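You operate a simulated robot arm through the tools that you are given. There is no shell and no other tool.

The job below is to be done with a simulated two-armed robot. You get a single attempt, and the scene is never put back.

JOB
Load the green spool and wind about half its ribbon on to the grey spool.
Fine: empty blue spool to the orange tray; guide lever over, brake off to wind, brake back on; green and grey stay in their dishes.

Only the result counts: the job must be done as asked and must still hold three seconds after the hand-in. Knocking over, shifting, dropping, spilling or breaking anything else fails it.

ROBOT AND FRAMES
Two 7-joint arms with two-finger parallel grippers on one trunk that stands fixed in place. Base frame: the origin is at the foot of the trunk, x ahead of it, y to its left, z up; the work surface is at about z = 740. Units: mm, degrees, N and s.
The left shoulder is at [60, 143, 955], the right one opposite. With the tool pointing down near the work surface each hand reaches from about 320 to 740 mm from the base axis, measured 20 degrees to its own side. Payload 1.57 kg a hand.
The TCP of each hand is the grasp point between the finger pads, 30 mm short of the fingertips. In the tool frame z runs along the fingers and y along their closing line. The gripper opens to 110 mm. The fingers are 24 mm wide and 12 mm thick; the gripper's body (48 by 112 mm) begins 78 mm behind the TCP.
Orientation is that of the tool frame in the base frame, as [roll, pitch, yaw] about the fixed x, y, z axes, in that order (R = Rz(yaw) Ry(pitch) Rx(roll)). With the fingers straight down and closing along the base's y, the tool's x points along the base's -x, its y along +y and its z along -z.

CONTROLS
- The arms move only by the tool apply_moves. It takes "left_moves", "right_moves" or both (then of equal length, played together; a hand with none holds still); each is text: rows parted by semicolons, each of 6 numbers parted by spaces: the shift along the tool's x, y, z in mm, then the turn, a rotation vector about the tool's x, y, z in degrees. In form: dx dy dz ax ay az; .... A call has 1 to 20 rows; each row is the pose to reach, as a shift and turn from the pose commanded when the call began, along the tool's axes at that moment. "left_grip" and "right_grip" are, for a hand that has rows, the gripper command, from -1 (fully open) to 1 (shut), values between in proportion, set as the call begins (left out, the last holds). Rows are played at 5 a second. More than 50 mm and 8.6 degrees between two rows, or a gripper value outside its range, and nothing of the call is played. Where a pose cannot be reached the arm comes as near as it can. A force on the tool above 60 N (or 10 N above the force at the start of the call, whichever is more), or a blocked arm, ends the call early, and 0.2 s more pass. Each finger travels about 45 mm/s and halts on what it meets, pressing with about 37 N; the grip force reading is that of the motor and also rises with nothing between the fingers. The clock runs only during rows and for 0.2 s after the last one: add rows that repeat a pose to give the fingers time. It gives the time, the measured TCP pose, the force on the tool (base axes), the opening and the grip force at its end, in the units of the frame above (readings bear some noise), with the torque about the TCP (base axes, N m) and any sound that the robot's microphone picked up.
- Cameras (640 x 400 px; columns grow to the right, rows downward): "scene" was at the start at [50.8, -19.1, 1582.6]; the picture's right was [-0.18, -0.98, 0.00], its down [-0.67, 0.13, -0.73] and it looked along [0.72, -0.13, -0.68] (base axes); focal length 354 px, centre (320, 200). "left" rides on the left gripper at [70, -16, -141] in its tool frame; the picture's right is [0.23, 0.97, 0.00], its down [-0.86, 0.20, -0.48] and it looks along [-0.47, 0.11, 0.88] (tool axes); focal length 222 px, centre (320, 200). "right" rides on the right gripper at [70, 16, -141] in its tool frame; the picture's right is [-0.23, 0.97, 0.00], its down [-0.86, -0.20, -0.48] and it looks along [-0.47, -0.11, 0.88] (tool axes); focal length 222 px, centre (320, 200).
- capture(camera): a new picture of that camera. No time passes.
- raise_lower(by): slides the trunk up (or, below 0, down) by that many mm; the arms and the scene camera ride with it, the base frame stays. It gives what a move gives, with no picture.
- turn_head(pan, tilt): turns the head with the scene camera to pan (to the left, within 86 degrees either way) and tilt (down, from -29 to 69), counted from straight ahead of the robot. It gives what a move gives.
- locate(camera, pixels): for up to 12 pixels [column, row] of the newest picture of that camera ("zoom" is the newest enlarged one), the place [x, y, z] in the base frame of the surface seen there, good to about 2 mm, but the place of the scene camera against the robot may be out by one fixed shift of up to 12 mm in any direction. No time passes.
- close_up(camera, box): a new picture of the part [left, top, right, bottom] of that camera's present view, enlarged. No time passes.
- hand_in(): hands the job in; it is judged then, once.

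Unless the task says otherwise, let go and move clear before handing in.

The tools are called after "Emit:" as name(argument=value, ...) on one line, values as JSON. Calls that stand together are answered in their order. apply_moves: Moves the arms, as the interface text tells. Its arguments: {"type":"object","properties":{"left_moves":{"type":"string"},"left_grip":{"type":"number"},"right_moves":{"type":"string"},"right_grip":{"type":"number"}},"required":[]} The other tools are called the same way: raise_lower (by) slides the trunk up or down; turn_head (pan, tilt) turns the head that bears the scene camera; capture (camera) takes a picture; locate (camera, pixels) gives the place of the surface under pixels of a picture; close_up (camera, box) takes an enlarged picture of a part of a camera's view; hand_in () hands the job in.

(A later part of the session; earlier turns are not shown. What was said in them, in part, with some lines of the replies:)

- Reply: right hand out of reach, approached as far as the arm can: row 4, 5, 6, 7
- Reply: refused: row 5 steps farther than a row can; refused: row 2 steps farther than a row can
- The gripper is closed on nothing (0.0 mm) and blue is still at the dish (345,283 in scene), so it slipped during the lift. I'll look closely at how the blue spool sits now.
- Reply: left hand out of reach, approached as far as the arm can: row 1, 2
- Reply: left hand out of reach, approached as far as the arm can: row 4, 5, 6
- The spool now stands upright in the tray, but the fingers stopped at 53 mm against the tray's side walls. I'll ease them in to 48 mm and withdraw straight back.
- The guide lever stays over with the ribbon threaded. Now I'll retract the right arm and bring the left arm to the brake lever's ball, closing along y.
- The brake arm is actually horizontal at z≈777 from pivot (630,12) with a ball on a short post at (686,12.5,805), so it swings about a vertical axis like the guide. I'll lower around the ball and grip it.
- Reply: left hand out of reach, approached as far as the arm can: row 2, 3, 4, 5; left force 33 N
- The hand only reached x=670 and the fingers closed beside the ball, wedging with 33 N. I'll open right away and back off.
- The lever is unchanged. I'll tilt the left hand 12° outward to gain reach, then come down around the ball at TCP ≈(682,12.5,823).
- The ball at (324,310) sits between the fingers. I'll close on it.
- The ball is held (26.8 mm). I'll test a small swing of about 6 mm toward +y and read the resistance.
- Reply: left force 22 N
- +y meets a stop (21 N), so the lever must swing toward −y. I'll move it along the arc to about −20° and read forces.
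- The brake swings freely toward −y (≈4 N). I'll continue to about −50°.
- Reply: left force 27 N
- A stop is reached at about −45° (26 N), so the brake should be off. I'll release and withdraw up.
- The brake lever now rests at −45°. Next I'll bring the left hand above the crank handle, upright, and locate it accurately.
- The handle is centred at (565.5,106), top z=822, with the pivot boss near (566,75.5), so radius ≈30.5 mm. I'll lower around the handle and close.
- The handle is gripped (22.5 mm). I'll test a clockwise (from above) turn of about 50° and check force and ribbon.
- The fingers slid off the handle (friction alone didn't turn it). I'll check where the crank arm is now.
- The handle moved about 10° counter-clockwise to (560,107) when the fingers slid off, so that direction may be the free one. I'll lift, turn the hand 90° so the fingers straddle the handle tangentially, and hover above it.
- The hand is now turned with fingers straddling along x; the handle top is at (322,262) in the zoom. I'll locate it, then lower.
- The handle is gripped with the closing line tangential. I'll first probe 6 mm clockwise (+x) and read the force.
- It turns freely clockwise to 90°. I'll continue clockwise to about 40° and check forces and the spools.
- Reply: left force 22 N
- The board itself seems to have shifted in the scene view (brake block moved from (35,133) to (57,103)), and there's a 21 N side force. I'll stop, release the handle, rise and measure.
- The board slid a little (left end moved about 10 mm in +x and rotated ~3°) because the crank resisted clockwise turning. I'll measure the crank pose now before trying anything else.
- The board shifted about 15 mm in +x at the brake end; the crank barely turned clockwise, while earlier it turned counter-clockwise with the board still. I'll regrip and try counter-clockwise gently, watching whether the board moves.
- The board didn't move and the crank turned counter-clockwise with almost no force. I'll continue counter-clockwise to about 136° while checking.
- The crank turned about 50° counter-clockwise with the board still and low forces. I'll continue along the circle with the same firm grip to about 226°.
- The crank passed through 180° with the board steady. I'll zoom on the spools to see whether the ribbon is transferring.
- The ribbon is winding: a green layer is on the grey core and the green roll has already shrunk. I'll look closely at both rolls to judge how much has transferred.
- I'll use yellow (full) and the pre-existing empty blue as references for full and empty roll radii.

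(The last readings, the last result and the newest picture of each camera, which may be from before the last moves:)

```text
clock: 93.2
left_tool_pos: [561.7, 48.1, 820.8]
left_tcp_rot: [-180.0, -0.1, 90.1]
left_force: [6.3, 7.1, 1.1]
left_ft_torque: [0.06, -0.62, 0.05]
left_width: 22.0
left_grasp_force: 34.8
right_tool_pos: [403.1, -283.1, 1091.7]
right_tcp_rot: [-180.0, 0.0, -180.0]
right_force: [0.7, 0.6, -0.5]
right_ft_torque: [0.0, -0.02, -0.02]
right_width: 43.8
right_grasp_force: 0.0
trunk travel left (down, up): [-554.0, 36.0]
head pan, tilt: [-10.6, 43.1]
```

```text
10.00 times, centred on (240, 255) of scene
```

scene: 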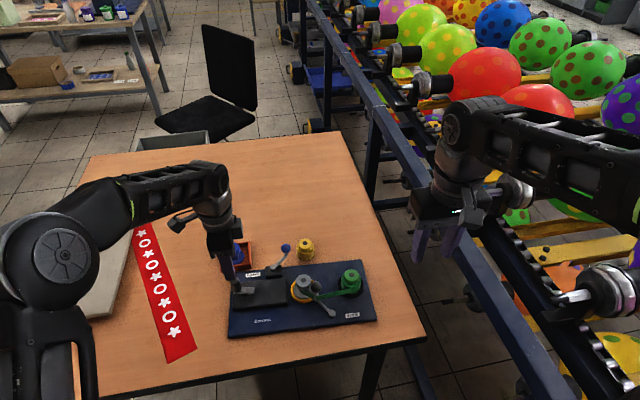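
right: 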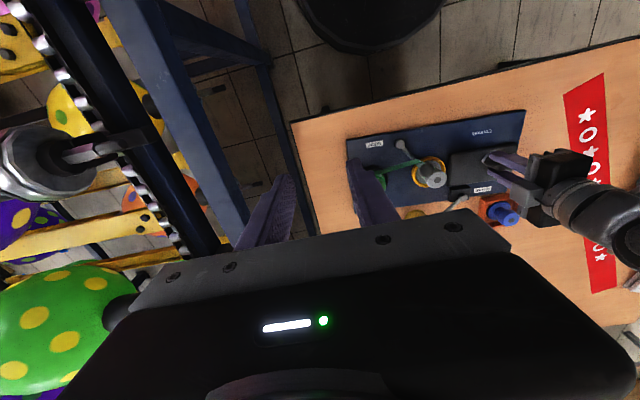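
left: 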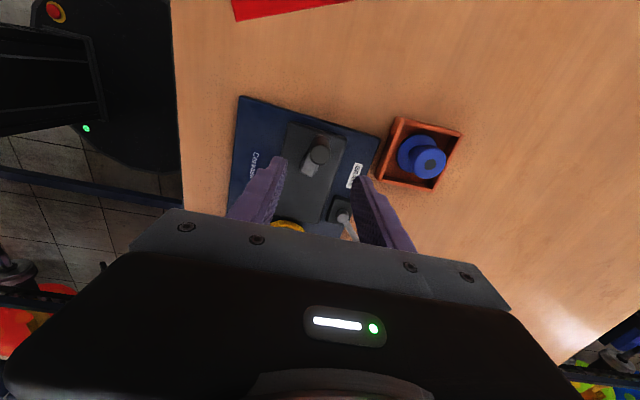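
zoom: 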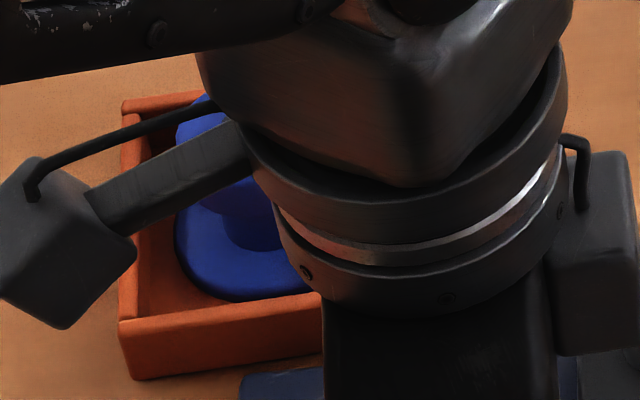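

Yellow (full) has roll/knob width ratio 1.32; green is now 1.20 and grey 0.82, which implies roughly 20% transferred; half corresponds to both rolls ≈1.03 times knob width. I'll continue counter-clockwise to about 310°.

Emit:
apply_moves(left_moves="-3.6 3.7 0 0 0 0; -6.9 8.4 0 0 0 0; -9.3 13.5 0 0 0 0; -10.7 18.9 0 0 0 0; -11.2 24.5 0 0 0 0; -10.7 30.1 0 0 0 0; -9.3 35.5 0 0 0 0; -6.9 40.7 0 0 0 0; -3.6 45.3 0 0 0 0")

Emit:
close_up(camera="scene", box=[330, 260, 370, 300])

Emit:
close_up(camera="scene", box=[285, 265, 325, 305])

Emit:
close_up(camera="left", box=[210, 80, 430, 240])

```text
clock: 95.2
left_tool_pos: [603.3, 43.4, 821.1]
left_tcp_rot: [-179.7, -0.1, 90.0]
left_force: [-14.1, 16.5, 5.5]
left_ft_torque: [0.69, -0.4, 0.01]
left_width: 22.3
left_grasp_force: 34.9
right_tool_pos: [402.3, -281.2, 1093.1]
right_tcp_rot: [-179.9, 0.1, -180.0]
right_force: [-0.4, 0.7, 0.1]
right_ft_torque: [-0.03, 0.01, -0.03]
right_width: 43.8
right_grasp_force: 0.1
trunk travel left (down, up): [-554.0, 36.0]
head pan, tilt: [-10.6, 43.1]
```

```text
10.00 times, centred on (350, 280) of scene
```

zoom: 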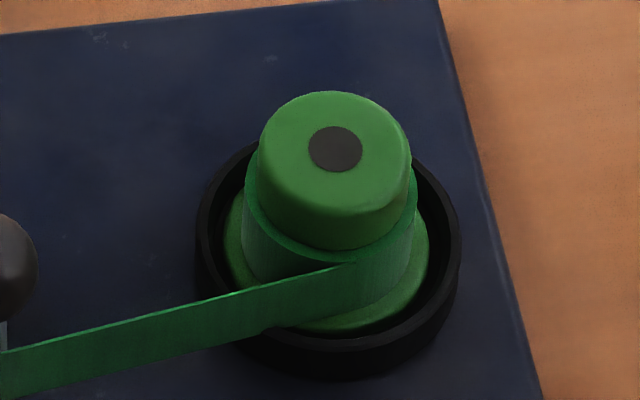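

```text
10.00 times, centred on (305, 285) of scene
```

zoom: 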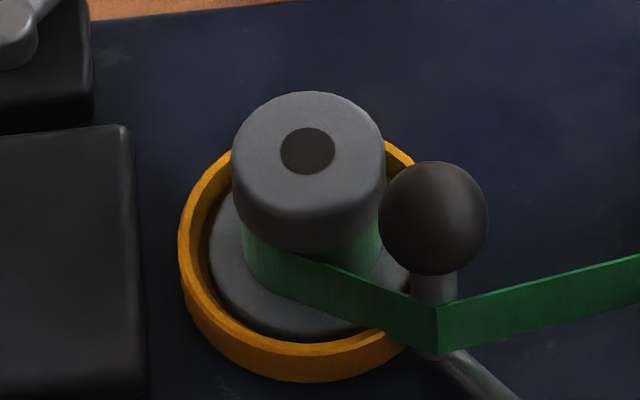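

```text
2.50 times, centred on (320, 160) of left
```

zoom: 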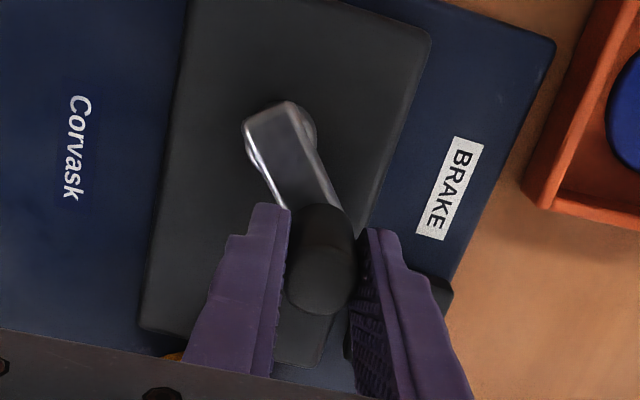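

About 30% is transferred now (green ratio 1.16, grey 0.89), and the board is steady. I'll continue around to about 40°, tightening the path slightly.

Emit:
apply_moves(left_moves="5.7 1.8 0 0 0 0; 10.2 4.9 0 0 0 0; 15.2 7.3 0 0 0 0; 20.6 8.7 0 0 0 0; 26.1 9.2 0 0 0 0; 31.6 8.7 0 0 0 0; 37 7.3 0 0 0 0; 42 4.9 0 0 0 0; 46.5 1.8 0 0 0 0")

Emit:
close_up(camera="scene", box=[330, 260, 370, 300])

Emit:
close_up(camera="scene", box=[285, 265, 325, 305])

Emit:
close_up(camera="left", box=[210, 80, 430, 240])

```text
clock: 97.2
left_tool_pos: [609.3, 90.1, 821.1]
left_tcp_rot: [-180.0, 0.0, 90.0]
left_force: [1.7, 2.2, 0.2]
left_ft_torque: [-0.58, 0.44, 0.02]
left_width: 22.2
left_grasp_force: 35.4
right_tool_pos: [405.0, -282.5, 1091.2]
right_tcp_rot: [179.9, 0.0, 180.0]
right_force: [-0.4, 0.0, -0.4]
right_ft_torque: [0.01, 0.02, -0.01]
right_width: 43.9
right_grasp_force: 0.1
trunk travel left (down, up): [-554.0, 36.0]
head pan, tilt: [-10.6, 43.1]
```

```text
10.00 times, centred on (350, 280) of scene
```

zoom: 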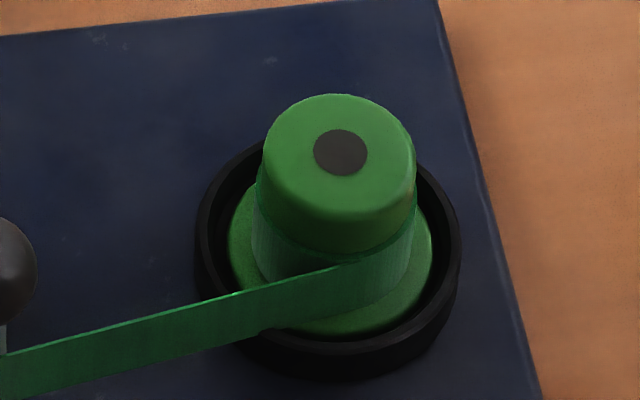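

```text
10.00 times, centred on (305, 285) of scene
```

zoom: 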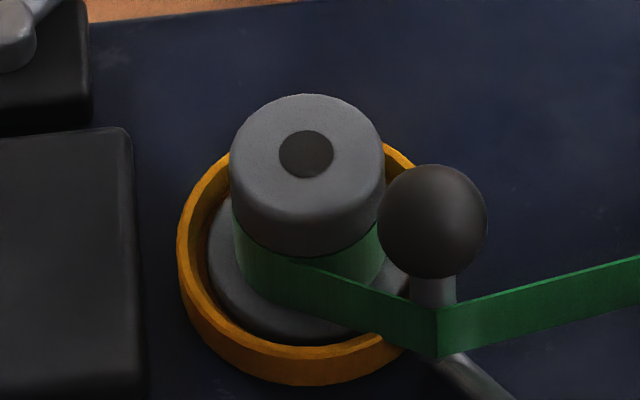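

```text
2.50 times, centred on (320, 160) of left
```

zoom: 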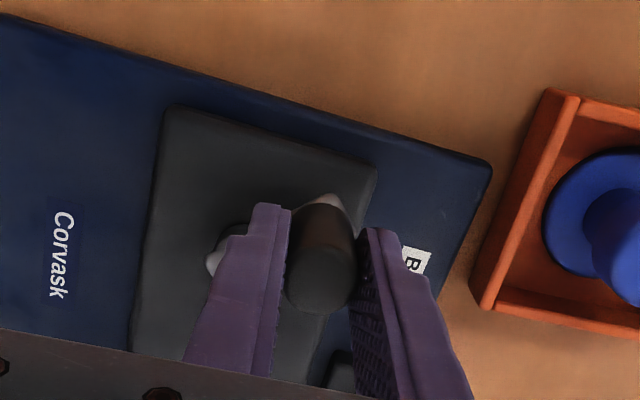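

About 44% transferred now (green 1.06, grey 0.97). I'll turn roughly 35–40° more to bring both rolls level.

Emit:
apply_moves(left_moves="4 -4 0 0 0 0; 7.1 -8.5 0 0 0 0; 9.5 -13.5 0 0 0 0; 10.5 -17 0 0 0 0; 10.5 -17 0 0 0 0")

Emit:
close_up(camera="scene", box=[330, 260, 370, 300])

Emit:
close_up(camera="scene", box=[285, 265, 325, 305])

```text
clock: 98.4
left_tool_pos: [590.8, 101.9, 821.3]
left_tcp_rot: [180.0, -0.1, 90.0]
left_force: [0.6, 10.4, 4.9]
left_ft_torque: [0.62, -0.52, -0.04]
left_width: 22.0
left_grasp_force: 35.0
right_tool_pos: [405.2, -282.7, 1091.6]
right_tcp_rot: [179.9, 0.0, -180.0]
right_force: [0.2, -0.5, 1.2]
right_ft_torque: [-0.01, 0.02, 0.0]
right_width: 44.0
right_grasp_force: 0.0
trunk travel left (down, up): [-554.0, 36.0]
head pan, tilt: [-10.6, 43.1]
```

```text
10.00 times, centred on (350, 280) of scene
```

zoom: 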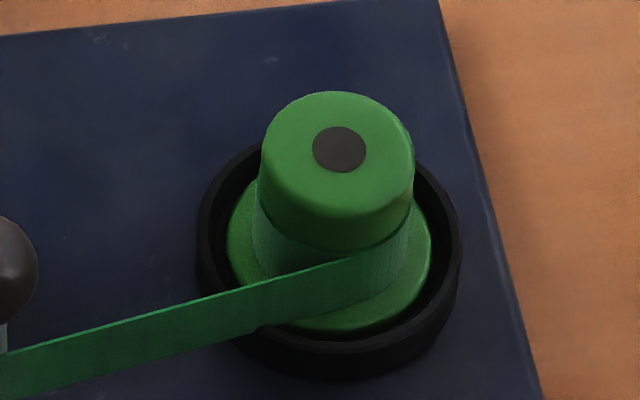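

```text
10.00 times, centred on (305, 285) of scene
```

zoom: 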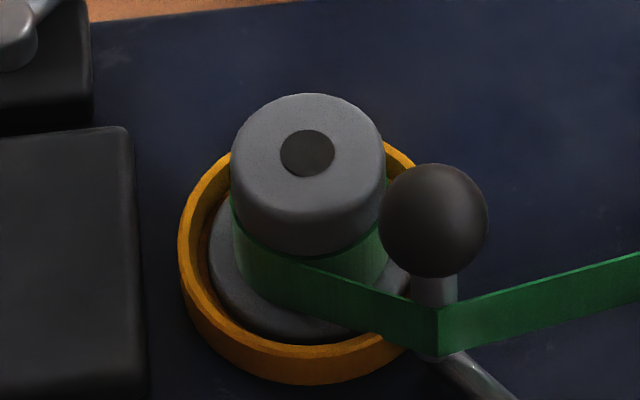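

The rolls are nearly level (≈48%). I'll turn 10° more, then release the handle and rise.

Emit:
apply_moves(left_moves="0.2 -3 0 0 0 0; 0.3 -6 0 0 0 0; 0.3 -6 0 0 0 0")

Emit:
apply_moves(left_moves="0 0 0 0 0 0; 0 0 0 0 0 0; 0 0 0 0 0 0; 0 0 -20 0 0 0; 0 0 -50 0 0 0; 0 0 -90 0 0 0; 0 0 -90 0 0 0", left_grip=0.2)

Emit:
close_up(camera="scene", box=[210, 225, 390, 350])

Emit:
close_up(camera="left", box=[210, 80, 430, 240])

```text
clock: 99.2
left_tool_pos: [584.6, 101.3, 820.2]
left_tcp_rot: [-180.0, 0.0, 90.0]
left_force: [0.1, 14.1, 0.5]
left_ft_torque: [0.56, -0.57, -0.02]
left_width: 22.3
left_grasp_force: 35.1
right_tool_pos: [403.8, -281.9, 1092.2]
right_tcp_rot: [-179.8, -0.1, 179.9]
right_force: [0.0, 0.4, 0.5]
right_ft_torque: [-0.03, 0.01, -0.01]
right_width: 43.9
right_grasp_force: 0.0
trunk travel left (down, up): [-554.0, 36.0]
head pan, tilt: [-10.6, 43.1]
```

```text
clock: 100.8
left_tool_pos: [584.8, 99.0, 912.3]
left_tcp_rot: [179.9, -0.1, 90.0]
left_force: [-0.3, 0.3, -0.2]
left_ft_torque: [0.01, 0.02, -0.02]
left_width: 43.8
left_grasp_force: 0.0
right_tool_pos: [404.4, -283.0, 1092.6]
right_tcp_rot: [-179.9, 0.0, 180.0]
right_force: [0.0, -0.4, -0.1]
right_ft_torque: [-0.01, -0.03, -0.04]
right_width: 43.9
right_grasp_force: 0.0
trunk travel left (down, up): [-554.0, 36.0]
head pan, tilt: [-10.6, 43.1]
```

```text
3.20 times, centred on (300, 288) of scene
```

zoom: 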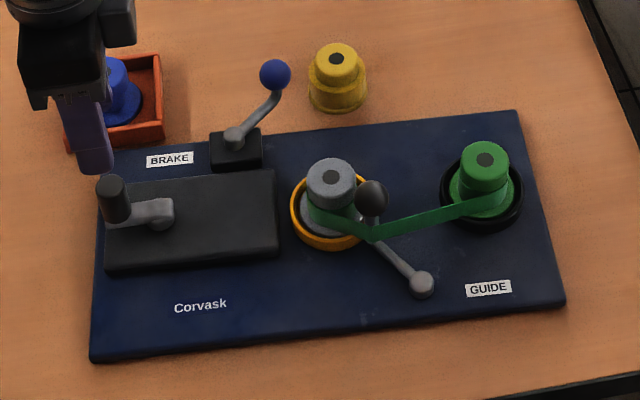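

```text
2.50 times, centred on (320, 160) of left
```

zoom: 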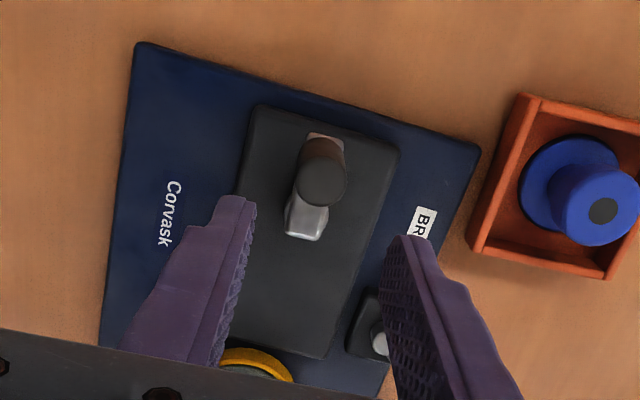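

The crank stays put and the board is steady. Now I'll turn the left hand back and hover near the brake ball (≈(683,-32)).

Emit:
apply_moves(left_moves="-10 4 0 0 0 -8; -20 8 0 0 0 -16; -31 13 0 0 0 -24; -42 18 0 0 0 -32; -54 23 0 0 0 -40; -66 28 0 0 0 -48; -78 33 0 0 0 -56; -90 38 0 0 0 -64; -102 43 0 0 0 -72; -114 48 0 0 0 -80; -129 55 5 0 0 -88; -129 55 10 0 0 -90; -129 55 10 0 0 -90")

Emit:
close_up(camera="left", box=[210, 60, 430, 220])

Emit:
close_up(camera="scene", box=[280, 255, 370, 315])

```text
clock: 103.6
left_tool_pos: [640.9, -30.1, 900.7]
left_tcp_rot: [-180.0, -0.1, -179.9]
left_force: [0.2, -0.4, -0.5]
left_ft_torque: [0.01, -0.01, 0.02]
left_width: 44.0
left_grasp_force: 0.1
right_tool_pos: [404.2, -282.6, 1092.9]
right_tcp_rot: [179.9, 0.0, -180.0]
right_force: [0.1, 0.1, 0.9]
right_ft_torque: [0.01, -0.01, -0.02]
right_width: 44.2
right_grasp_force: 0.1
trunk travel left (down, up): [-554.0, 36.0]
head pan, tilt: [-10.6, 43.1]
```

```text
2.50 times, centred on (320, 140) of left
```

zoom: 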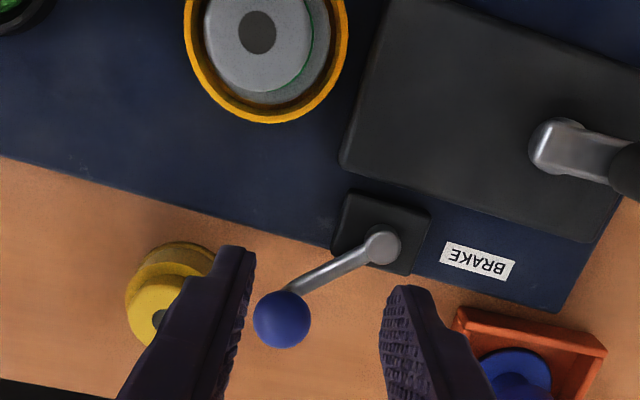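

```text
6.67 times, centred on (325, 285) of scene
```

zoom: 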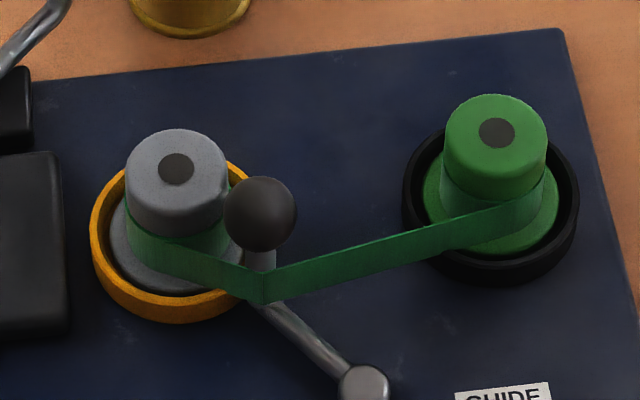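

Both rolls are now about equal (green 1.02, grey 1.0), i.e. half transferred. I'll locate the brake ball to grip it.

Emit:
close_up(camera="left", box=[210, 60, 430, 220])

Emit:
locate(camera="zoom", pixels=[[281, 318], [281, 340], [258, 318], [305, 318], [382, 245], [330, 268], [180, 300], [455, 320], [560, 305], [335, 245]])

```text
2.50 times, centred on (320, 140) of left
```

zoom: 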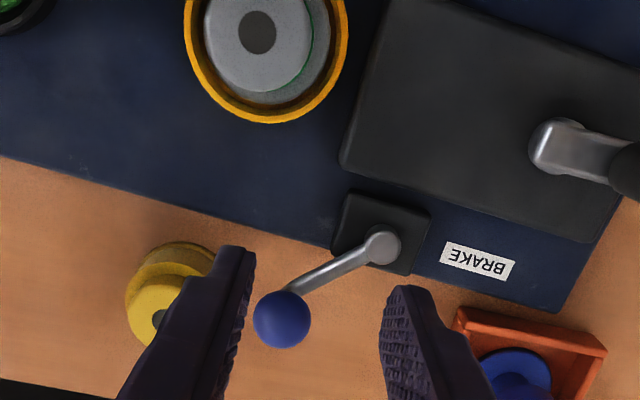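

```text
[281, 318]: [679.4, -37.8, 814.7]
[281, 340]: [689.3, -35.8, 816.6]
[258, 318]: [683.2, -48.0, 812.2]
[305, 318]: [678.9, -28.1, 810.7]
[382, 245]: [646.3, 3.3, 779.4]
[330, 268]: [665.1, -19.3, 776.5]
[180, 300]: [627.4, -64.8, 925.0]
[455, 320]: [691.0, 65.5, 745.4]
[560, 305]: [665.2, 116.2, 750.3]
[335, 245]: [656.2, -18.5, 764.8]
```

The ball is at about (684,-38,804). I'll tilt the hand 14° outward, move over it, and descend around it.

Emit:
apply_moves(left_moves="-10 -4 0 0 -7 0; -25 -8 0 0 -14 0; -38.7 -8 10 0 -14 0; -38.7 -8 35 0 -14 0; -38.7 -8 60 0 -14 0; -38.7 -8 79 0 -14 0; -38.7 -8 79 0 -14 0", left_grip=0.15)

Emit:
close_up(camera="left", box=[210, 80, 430, 240])

```text
clock: 105.2
left_tool_pos: [678.2, -36.6, 821.0]
left_tcp_rot: [179.9, 14.0, -180.0]
left_force: [-0.4, 0.5, -0.7]
left_ft_torque: [0.0, 0.0, 0.01]
left_width: 46.8
left_grasp_force: 0.0
right_tool_pos: [404.6, -283.2, 1090.8]
right_tcp_rot: [179.9, -0.1, -180.0]
right_force: [0.7, -0.4, 0.2]
right_ft_torque: [0.0, 0.01, 0.03]
right_width: 43.9
right_grasp_force: 0.1
trunk travel left (down, up): [-554.0, 36.0]
head pan, tilt: [-10.6, 43.1]
```

```text
2.50 times, centred on (320, 160) of left
```

zoom: 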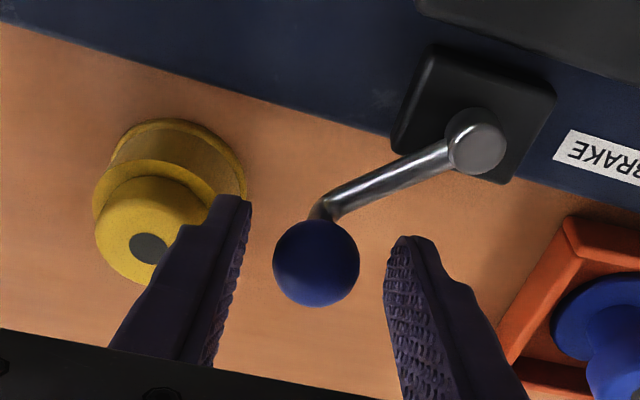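

The ball sits between the pads just as in the earlier successful grip. I'll close on it.

Emit:
apply_moves(left_moves="0 0 0 0 0 0; 0 0 0 0 0 0; 0 0 0 0 0 0; 0 0 0 0 0 0", left_grip=0.8)

Emit:
close_up(camera="left", box=[210, 80, 430, 240])

```text
clock: 106.2
left_tool_pos: [678.5, -37.2, 820.8]
left_tcp_rot: [-180.0, 14.1, -180.0]
left_force: [0.9, -1.3, -0.6]
left_ft_torque: [-0.03, -0.07, 0.03]
left_width: 26.8
left_grasp_force: 36.7
right_tool_pos: [404.6, -281.4, 1091.6]
right_tcp_rot: [180.0, 0.0, 180.0]
right_force: [0.7, -0.5, 0.6]
right_ft_torque: [-0.03, 0.02, 0.0]
right_width: 44.0
right_grasp_force: 0.0
trunk travel left (down, up): [-554.0, 36.0]
head pan, tilt: [-10.6, 43.1]
```

```text
2.50 times, centred on (320, 160) of left
```

zoom: 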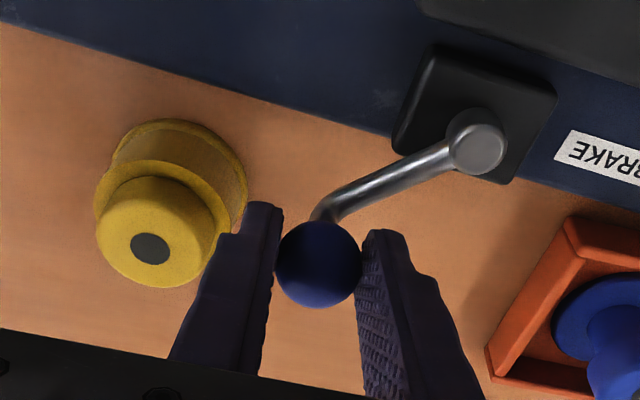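

The ball is gripped. I'll swing it back along its arc toward the original "on" direction, to about −8° first.

Emit:
apply_moves(left_moves="-6.6 7.2 1.6 0 0 0; -11.8 15.6 3 0 0 0; -15.6 24.7 3.9 0 0 0; -17.8 34.4 4.4 0 0 0; -17.8 34.4 4.4 0 0 0")

Emit:
close_up(camera="left", box=[210, 80, 430, 240])

```text
clock: 107.4
left_tool_pos: [698.2, -3.1, 821.3]
left_tcp_rot: [-180.0, 14.0, 180.0]
left_force: [2.6, -4.0, 0.9]
left_ft_torque: [0.0, 0.3, 0.26]
left_width: 27.2
left_grasp_force: 36.7
right_tool_pos: [404.4, -283.3, 1091.1]
right_tcp_rot: [-180.0, 0.0, -180.0]
right_force: [0.9, -0.1, -0.3]
right_ft_torque: [0.04, 0.0, -0.01]
right_width: 43.7
right_grasp_force: 0.1
trunk travel left (down, up): [-554.0, 36.0]
head pan, tilt: [-10.6, 43.1]
```

```text
2.50 times, centred on (320, 160) of left
```

zoom: 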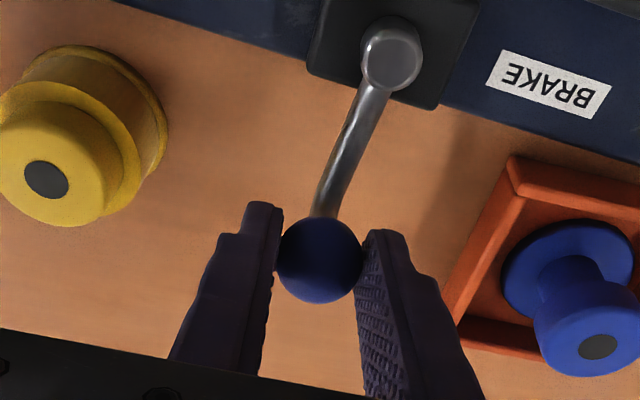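

Smooth so far (4 N). I'll continue in small steps to the stop.

Emit:
apply_moves(left_moves="-0.4 3 0.1 0 0 0; -0.5 6 0.1 0 0 0; -0.5 8 0.1 0 0 0; -0.5 8 0.1 0 0 0")

```text
clock: 108.4
left_tool_pos: [698.6, 1.4, 821.6]
left_tcp_rot: [-179.9, 14.0, 179.9]
left_force: [3.6, -18.0, -0.6]
left_ft_torque: [-0.37, -0.64, 0.07]
left_width: 26.7
left_grasp_force: 36.5
right_tool_pos: [404.8, -283.6, 1091.4]
right_tcp_rot: [179.9, -0.1, 179.9]
right_force: [0.4, 0.0, 0.3]
right_ft_torque: [0.02, -0.03, 0.02]
right_width: 44.1
right_grasp_force: 0.0
trunk travel left (down, up): [-554.0, 36.0]
head pan, tilt: [-10.6, 43.1]
```

The stop is reached (18 N), matching the original brake-on reading. I'll relax slightly, release and withdraw.

Emit:
apply_moves(left_moves="0 -2 0 0 0 0; 0 -2 0 0 0 0; 0 -2 0 0 0 0; 0 -2 0 0 0 0", left_grip=0.2)

Emit:
apply_moves(left_moves="0 0 -15 0 0 0; 0 0 -40 0 0 0; 0 0 -75 0 0 0; 0 0 -110 0 0 0; 0 0 -110 0 0 0")

Emit:
capture(camera="left")

Emit:
close_up(camera="left", box=[210, 40, 430, 200])

Emit:
locate(camera="zoom", pixels=[[320, 200], [320, 250], [320, 300], [350, 150], [360, 130], [500, 200], [450, 250]])

```text
clock: 109.4
left_tool_pos: [697.2, 3.0, 823.0]
left_tcp_rot: [179.9, 14.0, 180.0]
left_force: [-0.1, 0.1, 0.3]
left_ft_torque: [-0.03, 0.01, -0.04]
left_width: 44.0
left_grasp_force: 0.2
right_tool_pos: [405.6, -283.9, 1091.1]
right_tcp_rot: [-179.9, -0.1, 180.0]
right_force: [-0.1, -0.7, 0.0]
right_ft_torque: [-0.01, 0.0, 0.0]
right_width: 43.9
right_grasp_force: 0.1
trunk travel left (down, up): [-554.0, 36.0]
head pan, tilt: [-10.6, 43.1]
```

```text
clock: 110.6
left_tool_pos: [670.9, 4.9, 925.0]
left_tcp_rot: [180.0, 13.9, 180.0]
left_force: [1.0, 0.4, 0.7]
left_ft_torque: [-0.03, 0.03, 0.03]
left_width: 44.0
left_grasp_force: 0.1
right_tool_pos: [404.4, -283.8, 1090.1]
right_tcp_rot: [-179.9, 0.0, -180.0]
right_force: [-0.7, 0.1, 0.4]
right_ft_torque: [0.02, -0.03, 0.01]
right_width: 43.9
right_grasp_force: 0.0
trunk travel left (down, up): [-554.0, 36.0]
head pan, tilt: [-10.6, 43.1]
```

```text
taken
```

left: 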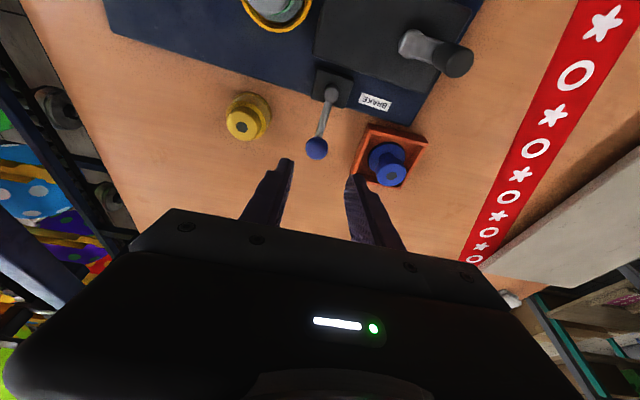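

```text
2.50 times, centred on (320, 120) of left
```

zoom: 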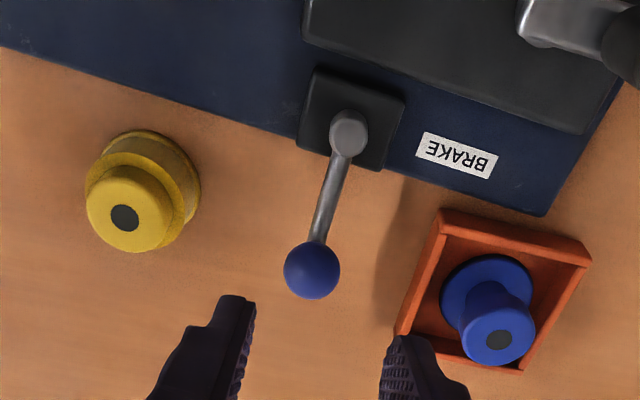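

```text
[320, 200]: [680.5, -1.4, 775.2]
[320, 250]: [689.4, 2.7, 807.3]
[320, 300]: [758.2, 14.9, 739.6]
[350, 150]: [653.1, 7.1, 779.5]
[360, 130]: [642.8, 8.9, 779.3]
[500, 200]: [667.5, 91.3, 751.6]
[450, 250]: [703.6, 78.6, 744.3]
```

The brake arm is back at its original angle relative to the board and stays there. I'll retract the left arm to get a clear scene view and measure how far the board moved.

Emit:
apply_moves(left_moves="15 25 -12 0 3 0; 30 55 -25 0 6 0; 45 85 -35 0 9 0; 60 120 -45 0 12 0; 75 155 -55 0 14 0; 87 190 -63 0 14 0; 87 190 -63 0 14 0")

Emit:
close_up(camera="scene", box=[210, 225, 390, 350])

Emit:
locate(camera="zoom", pixels=[[235, 136], [330, 177], [328, 215], [485, 160], [423, 285], [372, 197], [160, 210], [112, 190], [165, 140], [93, 358], [518, 112], [563, 300]])

```text
clock: 112.2
left_tool_pos: [569.5, 190.4, 969.9]
left_tcp_rot: [180.0, -0.2, 179.9]
left_force: [0.9, 0.2, -0.3]
left_ft_torque: [-0.01, 0.01, 0.01]
left_width: 44.1
left_grasp_force: 0.0
right_tool_pos: [404.4, -283.1, 1089.7]
right_tcp_rot: [180.0, 0.1, -180.0]
right_force: [0.9, 0.2, -0.7]
right_ft_torque: [-0.01, 0.02, 0.01]
right_width: 44.0
right_grasp_force: 0.0
trunk travel left (down, up): [-554.0, 36.0]
head pan, tilt: [-10.6, 43.1]
```

```text
3.20 times, centred on (300, 288) of scene
```

zoom: 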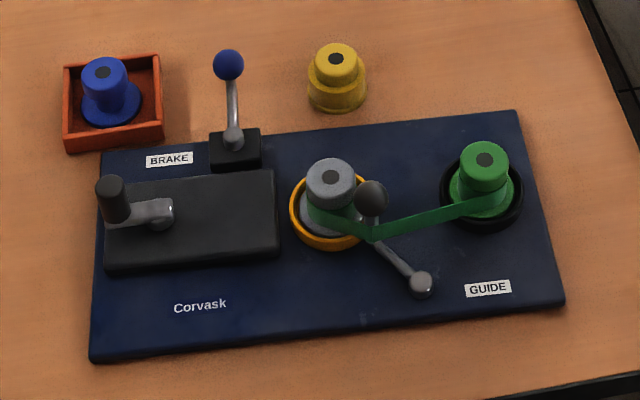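

```text
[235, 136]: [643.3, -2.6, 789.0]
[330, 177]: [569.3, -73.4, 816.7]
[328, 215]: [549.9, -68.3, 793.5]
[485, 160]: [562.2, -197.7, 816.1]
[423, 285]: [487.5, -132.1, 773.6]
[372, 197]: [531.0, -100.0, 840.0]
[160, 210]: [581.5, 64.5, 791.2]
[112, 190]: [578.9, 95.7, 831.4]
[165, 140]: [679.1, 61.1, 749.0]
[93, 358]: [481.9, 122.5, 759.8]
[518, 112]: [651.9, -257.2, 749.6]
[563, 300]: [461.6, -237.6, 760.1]
```

Compared with the start, the board has rotated about 3° around its near-right corner (grey moved ≈+10 mm, crank end ≈+17 mm in x). I'll gently push it back with the closed left fingers against its far edge at y≈40, between the brake lever and the tray; first move to hover there with a tilt.

Emit:
apply_moves(left_moves="-18 -30 10 0 0 0; -36 -60 20 0 0 0; -54 -90 35 0 0 0; -72 -120 50 0 0 0; -90 -150 70 0 -6 0; -105 -150 85 0 -12 0; -111.5 -150.4 110 0 -12 0; -111.5 -150.4 110 0 -12 0", left_grip=1)

Emit:
capture(camera="left")

Emit:
close_up(camera="scene", box=[210, 225, 390, 350])

```text
clock: 114.0
left_tool_pos: [683.3, 41.2, 858.2]
left_tcp_rot: [-180.0, 12.2, 179.9]
left_force: [-0.5, -0.2, 0.5]
left_ft_torque: [-0.04, 0.03, 0.02]
left_width: 0.0
left_grasp_force: 21.6
right_tool_pos: [404.3, -282.5, 1091.0]
right_tcp_rot: [-179.9, 0.0, 179.9]
right_force: [-0.8, -0.1, 0.2]
right_ft_torque: [0.0, -0.01, 0.01]
right_width: 43.8
right_grasp_force: 0.0
trunk travel left (down, up): [-554.0, 36.0]
head pan, tilt: [-10.6, 43.1]
```

```text
taken
```

left: 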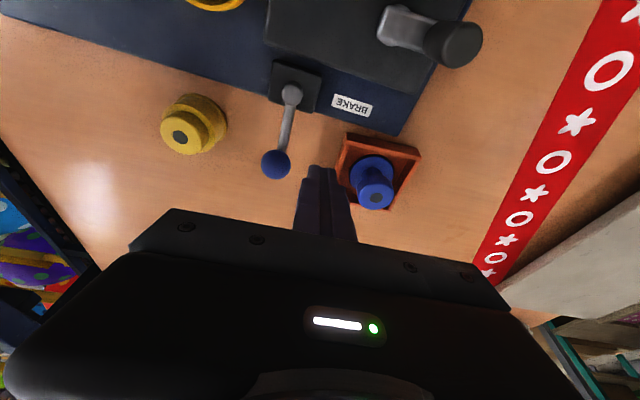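

```text
3.20 times, centred on (300, 288) of scene
```

zoom: 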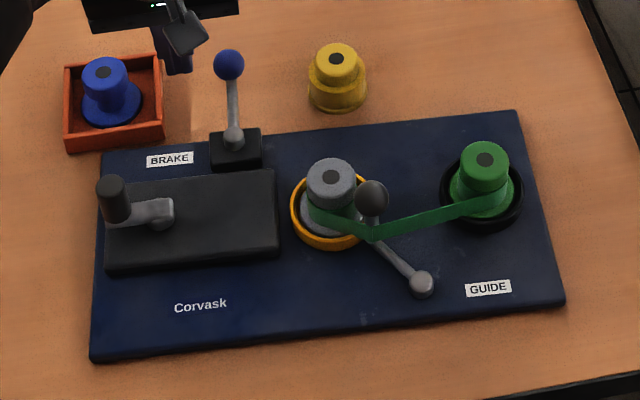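

The closed fingers hover between the ball and the tray. I'll locate the board edge and tray edge there to set the descent.

Emit:
close_up(camera="left", box=[240, 60, 440, 200])

Emit:
locate(camera="zoom", pixels=[[265, 135], [325, 155], [440, 200], [300, 225], [295, 205], [310, 300], [110, 270], [235, 310]])

```text
2.86 times, centred on (340, 130) of left
```

zoom: 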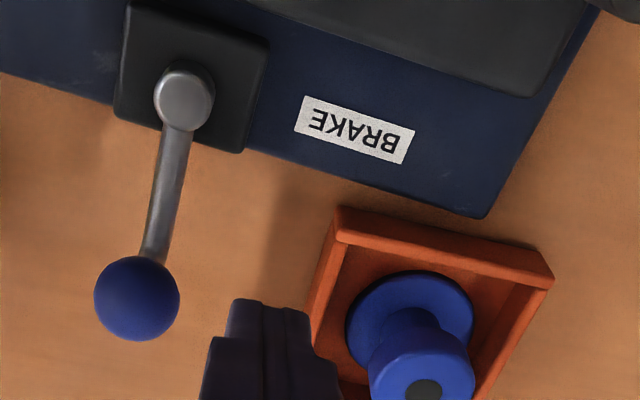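

```text
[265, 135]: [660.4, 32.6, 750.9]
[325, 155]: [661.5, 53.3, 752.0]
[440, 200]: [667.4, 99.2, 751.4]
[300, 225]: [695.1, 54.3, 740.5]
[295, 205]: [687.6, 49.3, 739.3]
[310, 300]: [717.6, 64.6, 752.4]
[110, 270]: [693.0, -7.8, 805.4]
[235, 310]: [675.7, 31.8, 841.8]
```

The edge is at x≈664 and there's about 11 mm clearance to the tray side. I'll descend vertically at x≈682 so the tips reach z≈745.

Emit:
apply_moves(left_moves="4.5 -0.5 20 0 0 0; 9 -1 40 0 0 0; 13.5 -1 60 0 0 0; 17 -1 74 0 0 0; 18.7 -1 81.9 0 0 0; 18.7 -1 81.9 0 0 0")

Emit:
close_up(camera="left", box=[240, 60, 440, 200])

```text
clock: 115.4
left_tool_pos: [681.1, 42.2, 773.9]
left_tcp_rot: [180.0, 11.9, -180.0]
left_force: [0.1, -0.7, 0.1]
left_ft_torque: [-0.03, 0.02, 0.02]
left_width: 0.3
left_grasp_force: 21.4
right_tool_pos: [402.7, -282.0, 1091.2]
right_tcp_rot: [-180.0, -0.1, 180.0]
right_force: [-0.6, -0.5, -1.1]
right_ft_torque: [0.0, 0.02, 0.01]
right_width: 44.0
right_grasp_force: 0.1
trunk travel left (down, up): [-554.0, 36.0]
head pan, tilt: [-10.6, 43.1]
```

```text
2.86 times, centred on (340, 130) of left
```

zoom: 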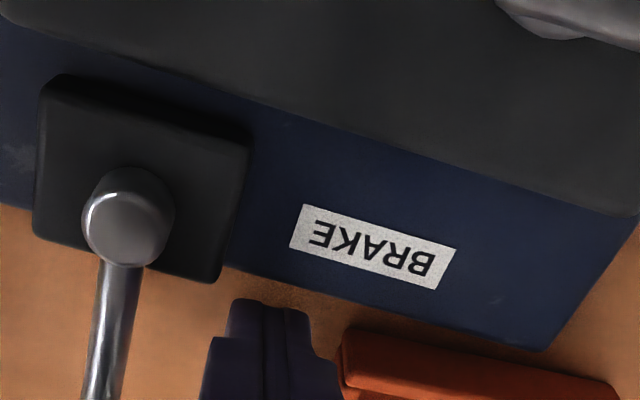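

No contact yet; the fingertips are just beyond the edge. I'll push slowly in −x, about 16 mm at first.

Emit:
apply_moves(left_moves="4 0 -0.8 0 0 0; 7.8 0 -1.7 0 0 0; 9.8 0 -2.1 0 0 0; 11.7 0 -2.5 0 0 0; 13.7 0 -2.9 0 0 0; 15.6 0 -3.3 0 0 0")

Emit:
close_up(camera="scene", box=[210, 225, 390, 350])

```text
clock: 116.8
left_tool_pos: [669.8, 42.2, 777.5]
left_tcp_rot: [-179.9, 12.5, -179.9]
left_force: [26.0, 3.7, 7.5]
left_ft_torque: [0.05, -0.62, -0.11]
left_width: 0.0
left_grasp_force: 21.5
right_tool_pos: [404.0, -283.5, 1090.1]
right_tcp_rot: [180.0, 0.0, 179.9]
right_force: [0.0, -0.1, -0.1]
right_ft_torque: [0.0, -0.04, 0.0]
right_width: 43.9
right_grasp_force: 0.1
trunk travel left (down, up): [-554.0, 36.0]
head pan, tilt: [-10.6, 43.1]
```

```text
3.20 times, centred on (300, 288) of scene
```

zoom: 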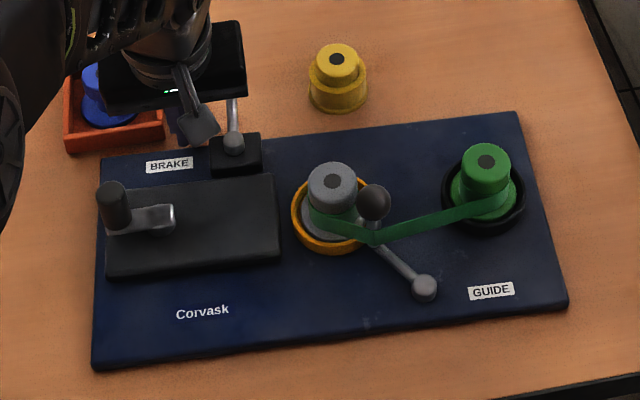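

The board is sliding back (BRAKE label row 159→164; original 178) at about 26 N. I'll continue pushing another 8 mm, holding the tips slightly lower.

Emit:
apply_moves(left_moves="2.6 0 2 0 0 0; 4.5 0 2 0 0 0; 6.5 0 1.6 0 0 0; 8.5 0 1.2 0 0 0; 8.5 0 1.2 0 0 0")

Emit:
close_up(camera="scene", box=[210, 225, 390, 350])

```text
clock: 118.0
left_tool_pos: [662.1, 41.1, 774.5]
left_tcp_rot: [-179.8, 12.6, -179.9]
left_force: [26.9, 1.7, 13.4]
left_ft_torque: [0.08, -0.48, -0.07]
left_width: 0.2
left_grasp_force: 20.8
right_tool_pos: [405.3, -282.5, 1091.6]
right_tcp_rot: [-179.9, -0.1, -179.9]
right_force: [0.5, 0.5, -0.1]
right_ft_torque: [-0.01, 0.01, -0.03]
right_width: 43.8
right_grasp_force: 0.1
trunk travel left (down, up): [-554.0, 36.0]
head pan, tilt: [-10.6, 43.1]
```

```text
3.20 times, centred on (300, 288) of scene
```

zoom: 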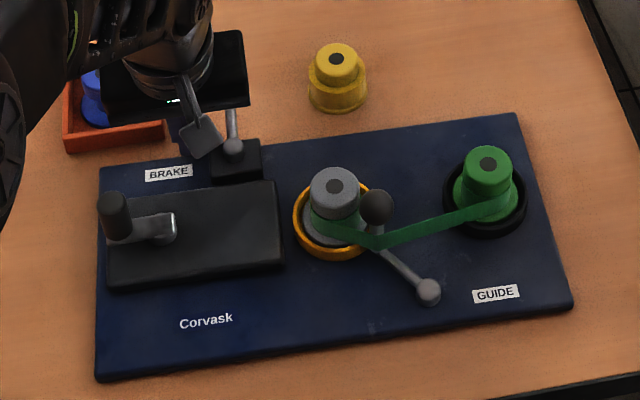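

Almost back: BRAKE (168,172) vs original (160,178), GUIDE row matches at 294. I'll push about 6 mm more.

Emit:
apply_moves(left_moves="2 0 -0.4 0 0 0; 4 0 -0.8 0 0 0; 6 0 -1.2 0 0 0; 6 0 -1.2 0 0 0")

Emit:
close_up(camera="scene", box=[210, 225, 390, 350])

```text
clock: 119.0
left_tool_pos: [656.0, 41.2, 773.7]
left_tcp_rot: [-179.8, 12.6, -180.0]
left_force: [27.0, 4.3, 12.6]
left_ft_torque: [0.14, -0.48, -0.07]
left_width: 0.0
left_grasp_force: 21.1
right_tool_pos: [404.5, -281.6, 1091.9]
right_tcp_rot: [180.0, -0.1, -180.0]
right_force: [0.1, 0.1, 0.7]
right_ft_torque: [0.03, 0.0, 0.01]
right_width: 43.8
right_grasp_force: 0.1
trunk travel left (down, up): [-554.0, 36.0]
head pan, tilt: [-10.6, 43.1]
```

```text
3.20 times, centred on (300, 288) of scene
```

zoom: 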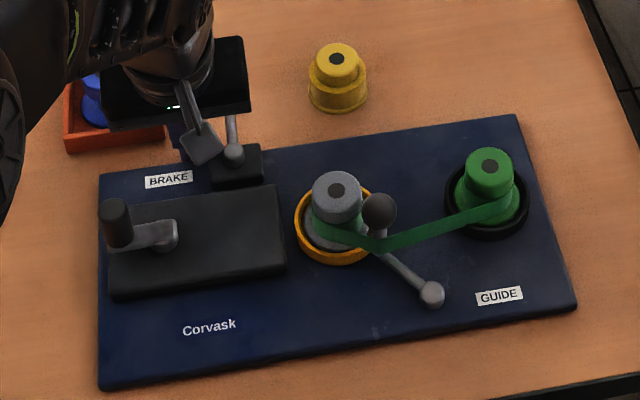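

The rotation is restored; the board is now uniformly about 8 zoom-px right (≈7 mm in −y). I'll withdraw the left fingers, lift, and retreat.

Emit:
apply_moves(left_moves="-4 0 0.8 0 0 0; -7.8 0 1.7 0 0 0; -12 0 -18 0 0 0; -18 0 -48 0 0 0; -28 0 -94 0 0 0; -20 30 -110 0 4 0; -5 65 -120 0 8 0; 15 100 -130 0 12 0; 40 135 -135 0 12 0; 65 165 -135 0 12 0; 65 165 -135 0 12 0")

Emit:
close_up(camera="scene", box=[210, 225, 390, 350])

Emit:
locate(camera="zoom", pixels=[[516, 118], [572, 306], [545, 215], [334, 187], [488, 165], [235, 153], [60, 390], [600, 220], [160, 235]])

```text
clock: 121.4
left_tool_pos: [559.5, 207.0, 891.0]
left_tcp_rot: [-180.0, 0.0, -179.9]
left_force: [0.2, -0.2, -0.3]
left_ft_torque: [-0.04, -0.01, -0.02]
left_width: 0.2
left_grasp_force: 21.0
right_tool_pos: [403.3, -282.6, 1092.5]
right_tcp_rot: [-179.9, 0.1, 179.9]
right_force: [-0.8, -0.3, -0.3]
right_ft_torque: [-0.01, 0.04, -0.02]
right_width: 43.9
right_grasp_force: 0.0
trunk travel left (down, up): [-554.0, 36.0]
head pan, tilt: [-10.6, 43.1]
```

```text
3.20 times, centred on (300, 288) of scene
```

zoom: 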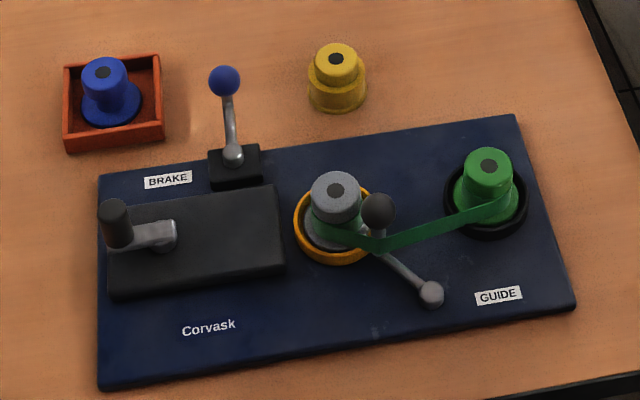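

```text
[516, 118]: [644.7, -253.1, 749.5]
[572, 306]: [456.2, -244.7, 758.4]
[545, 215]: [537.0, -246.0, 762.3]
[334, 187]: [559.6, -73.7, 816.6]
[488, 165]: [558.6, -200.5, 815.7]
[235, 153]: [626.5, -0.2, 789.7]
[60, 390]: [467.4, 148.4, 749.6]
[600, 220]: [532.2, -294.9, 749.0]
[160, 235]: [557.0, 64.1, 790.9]
```

The board's orientation matches the start; it remains ~6 mm toward −y. Before using the right hand on its right edge, I'll check how close the blue conveyor rail is.

Emit:
capture(camera="scene")

Emit:
locate(camera="scene", pixels=[[375, 115], [400, 160], [425, 200], [460, 260], [490, 310], [410, 280], [395, 240], [420, 320], [365, 200], [390, 250]])

```text
taken
```

scene: 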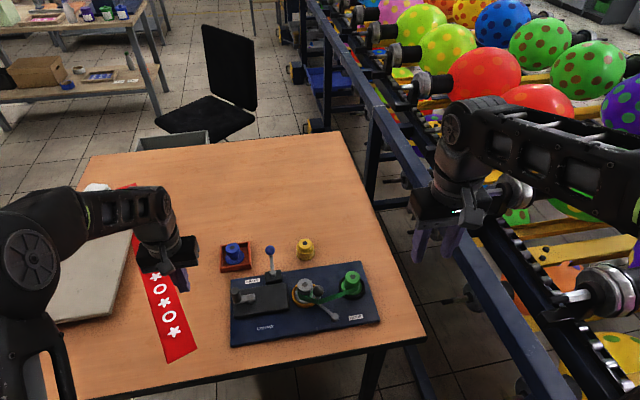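

```text
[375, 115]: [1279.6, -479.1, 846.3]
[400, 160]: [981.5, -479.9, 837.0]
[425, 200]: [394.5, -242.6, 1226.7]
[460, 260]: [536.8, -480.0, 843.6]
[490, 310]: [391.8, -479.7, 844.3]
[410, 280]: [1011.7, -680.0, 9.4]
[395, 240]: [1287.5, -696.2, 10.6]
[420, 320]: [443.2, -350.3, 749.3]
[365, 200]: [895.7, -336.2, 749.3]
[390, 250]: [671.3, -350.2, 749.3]
```

The rail is at y≈−480, well clear, and the table extends to y≈−346. I'll bring the closed right fingers down beside the board's right edge at x≈560.

Emit:
apply_moves(right_moves="-25 0 35 0 0 0; -50 2 70 0 0 0; -75 4 105 0 0 0; -100 6 140 0 0 0; -125 8 175 0 0 0; -150 10 210 0 0 0; -157 11 250 0 0 0; -157 11 285 0 0 0; -157 11 310 0 0 0; -157 11 317 0 0 0; -157 11 317 0 0 0", right_grip=1)

Emit:
capture(camera="right")

Emit:
close_up(camera="scene", box=[210, 225, 390, 350])

```text
clock: 123.8
left_tool_pos: [560.0, 207.2, 891.0]
left_tcp_rot: [179.9, 0.0, -180.0]
left_force: [0.2, 0.0, 0.5]
left_ft_torque: [0.0, 0.01, -0.01]
left_width: 0.1
left_grasp_force: 21.0
right_tool_pos: [560.1, -270.0, 775.9]
right_tcp_rot: [-179.9, 0.0, -179.9]
right_force: [-0.4, 0.1, 0.0]
right_ft_torque: [0.02, -0.01, 0.01]
right_width: 0.0
right_grasp_force: 21.6
trunk travel left (down, up): [-554.0, 36.0]
head pan, tilt: [-10.6, 43.1]
```

```text
taken
```

right: 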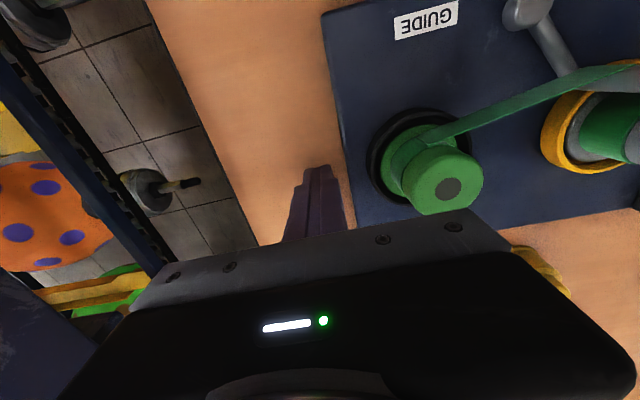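

```text
3.20 times, centred on (300, 288) of scene
```

zoom: 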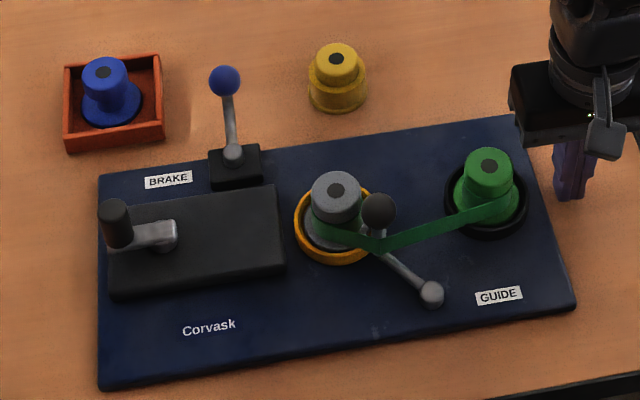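

The fingers are beside the right edge. I'll push slowly in +y by about 18 mm and check.

Emit:
apply_moves(right_moves="0 5 0 0 0 0; 0 9 0 0 0 0; 0 12 0 0 0 0; 0 14 0 0 0 0; 0 16 0 0 0 0; 0 18 0 0 0 0; 0 18 0 0 0 0")

Emit:
close_up(camera="scene", box=[210, 225, 390, 350])

```text
clock: 125.4
left_tool_pos: [560.2, 205.4, 890.2]
left_tcp_rot: [179.9, 0.0, -180.0]
left_force: [0.3, -0.1, -0.7]
left_ft_torque: [-0.02, 0.0, 0.01]
left_width: 0.2
left_grasp_force: 20.8
right_tool_pos: [560.1, -255.5, 773.9]
right_tcp_rot: [-179.9, 0.0, 179.9]
right_force: [3.2, -16.4, -1.9]
right_ft_torque: [-0.45, -0.11, -0.11]
right_width: 0.0
right_grasp_force: 21.5
trunk travel left (down, up): [-554.0, 36.0]
head pan, tilt: [-10.6, 43.1]
```

```text
3.20 times, centred on (300, 288) of scene
```

zoom: 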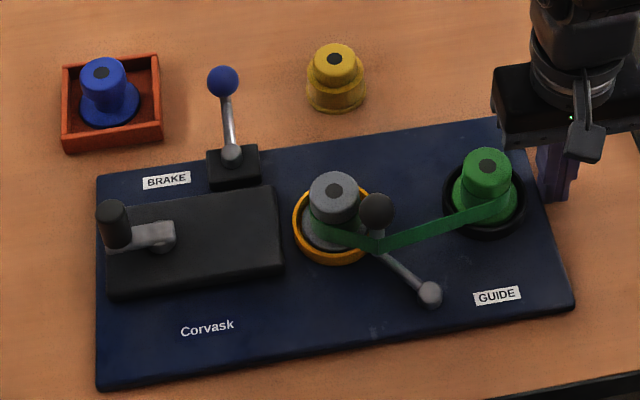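

Contact at 16 N but the board hasn't slid yet. I'll push further in small steps.

Emit:
apply_moves(right_moves="0 2 0 0 0 0; 0 4 0 0 0 0; 0 6 0 0 0 0; 0 8 0 0 0 0; 0 8 0 0 0 0")

Emit:
close_up(camera="scene", box=[210, 225, 390, 350])

```text
clock: 126.6
left_tool_pos: [559.5, 204.2, 890.4]
left_tcp_rot: [179.9, 0.0, 180.0]
left_force: [-0.4, 0.4, 1.2]
left_ft_torque: [0.02, -0.02, -0.01]
left_width: 0.0
left_grasp_force: 21.6
right_tool_pos: [560.5, -249.3, 774.3]
right_tcp_rot: [-179.9, 0.0, 179.7]
right_force: [1.6, -29.5, 8.3]
right_ft_torque: [-0.67, -0.08, -0.1]
right_width: 0.0
right_grasp_force: 21.2
trunk travel left (down, up): [-554.0, 36.0]
head pan, tilt: [-10.6, 43.1]
```

```text
3.20 times, centred on (300, 288) of scene
```

zoom: 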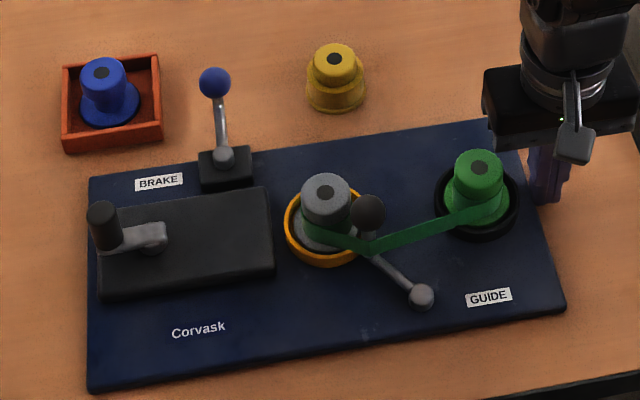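

The board is now back within a few px of its starting pose (BRAKE (158,181) vs (160,178), GUIDE (488,296) vs (490,294)). I'll back the right fingers off, lift, and retreat.

Emit:
apply_moves(right_moves="0 -6 0 0 0 0; 0 -14 0 0 0 0; 0 -20 -10 0 0 0; 0 -22 -45 0 0 0; 5 -22 -85 0 0 0; 20 -22 -125 0 0 0; 45 -22 -165 0 0 0; 75 -25 -200 0 0 0; 105 -30 -235 0 0 0; 135 -35 -265 0 0 0; 155 -35 -300 0 0 0; 155 -35 -300 0 0 0")

Emit:
close_up(camera="scene", box=[210, 225, 390, 350])

Emit:
close_up(camera="scene", box=[280, 255, 370, 315])

```text
clock: 129.2
left_tool_pos: [560.2, 206.2, 889.0]
left_tcp_rot: [-179.9, 0.0, -179.9]
left_force: [0.5, 0.2, 0.3]
left_ft_torque: [0.04, 0.03, 0.01]
left_width: 0.0
left_grasp_force: 22.0
right_tool_pos: [402.6, -278.9, 1075.9]
right_tcp_rot: [-180.0, -0.1, -180.0]
right_force: [0.5, 0.4, 0.2]
right_ft_torque: [0.03, 0.0, -0.01]
right_width: 0.2
right_grasp_force: 21.8
trunk travel left (down, up): [-554.0, 36.0]
head pan, tilt: [-10.6, 43.1]
```

```text
3.20 times, centred on (300, 288) of scene
```

zoom: 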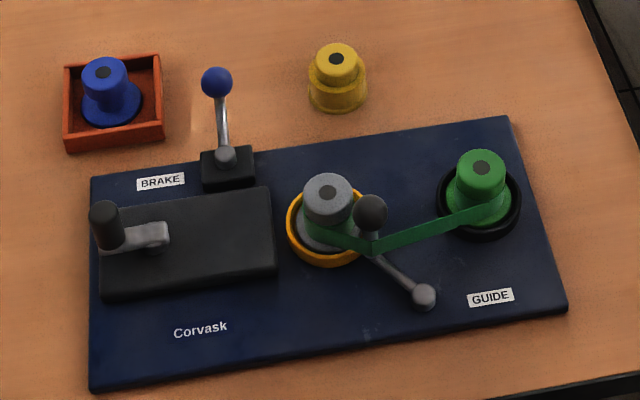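

```text
6.67 times, centred on (325, 285) of scene
```

zoom: 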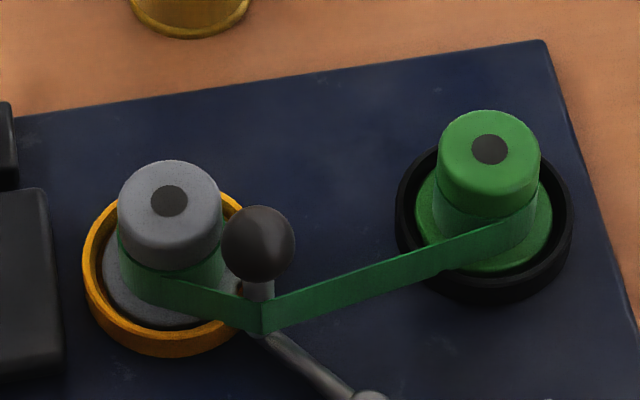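

Everything matches: blue is in the tray, green and grey sit in their dishes with equal rolls (half wound), guide lever over, brake lever back at its starting angle (ball (216,82) vs (216,80) originally), board back in place, and both hands clear. Handing in.

Emit:
hand_in()

```text
The job is handed in.
```

I handed the job in with everything asked for in place, going by the last pictures.

- **Blue spool:** it stands upright in the orange tray.
- **Green spool:** it is loaded in the supply dish, and grey is still in its own dish. The ribbon runs from green, around the guide, to grey.
- **Winding:** about half the ribbon is on grey. I judged this by eye, stopping when the two rolls looked the same width.
- **Levers:** the guide lever is over. The brake was off for winding and is back on, against the same stop as at the start.

**Board shift:** the board moved during the job. I first turned the crank clockwise, which is not the winding direction, and the board slid up to about 17 mm and turned about 3°. I pushed it back with the fingers, and by the pictures it is within a few millimetres of where it began.

**Tray contact:** the left fingers also opened against the sides of the tray while releasing blue. The tray and the yellow spool look unmoved.

Both hands were empty and clear of the table when I handed in. I don't know the judged result.
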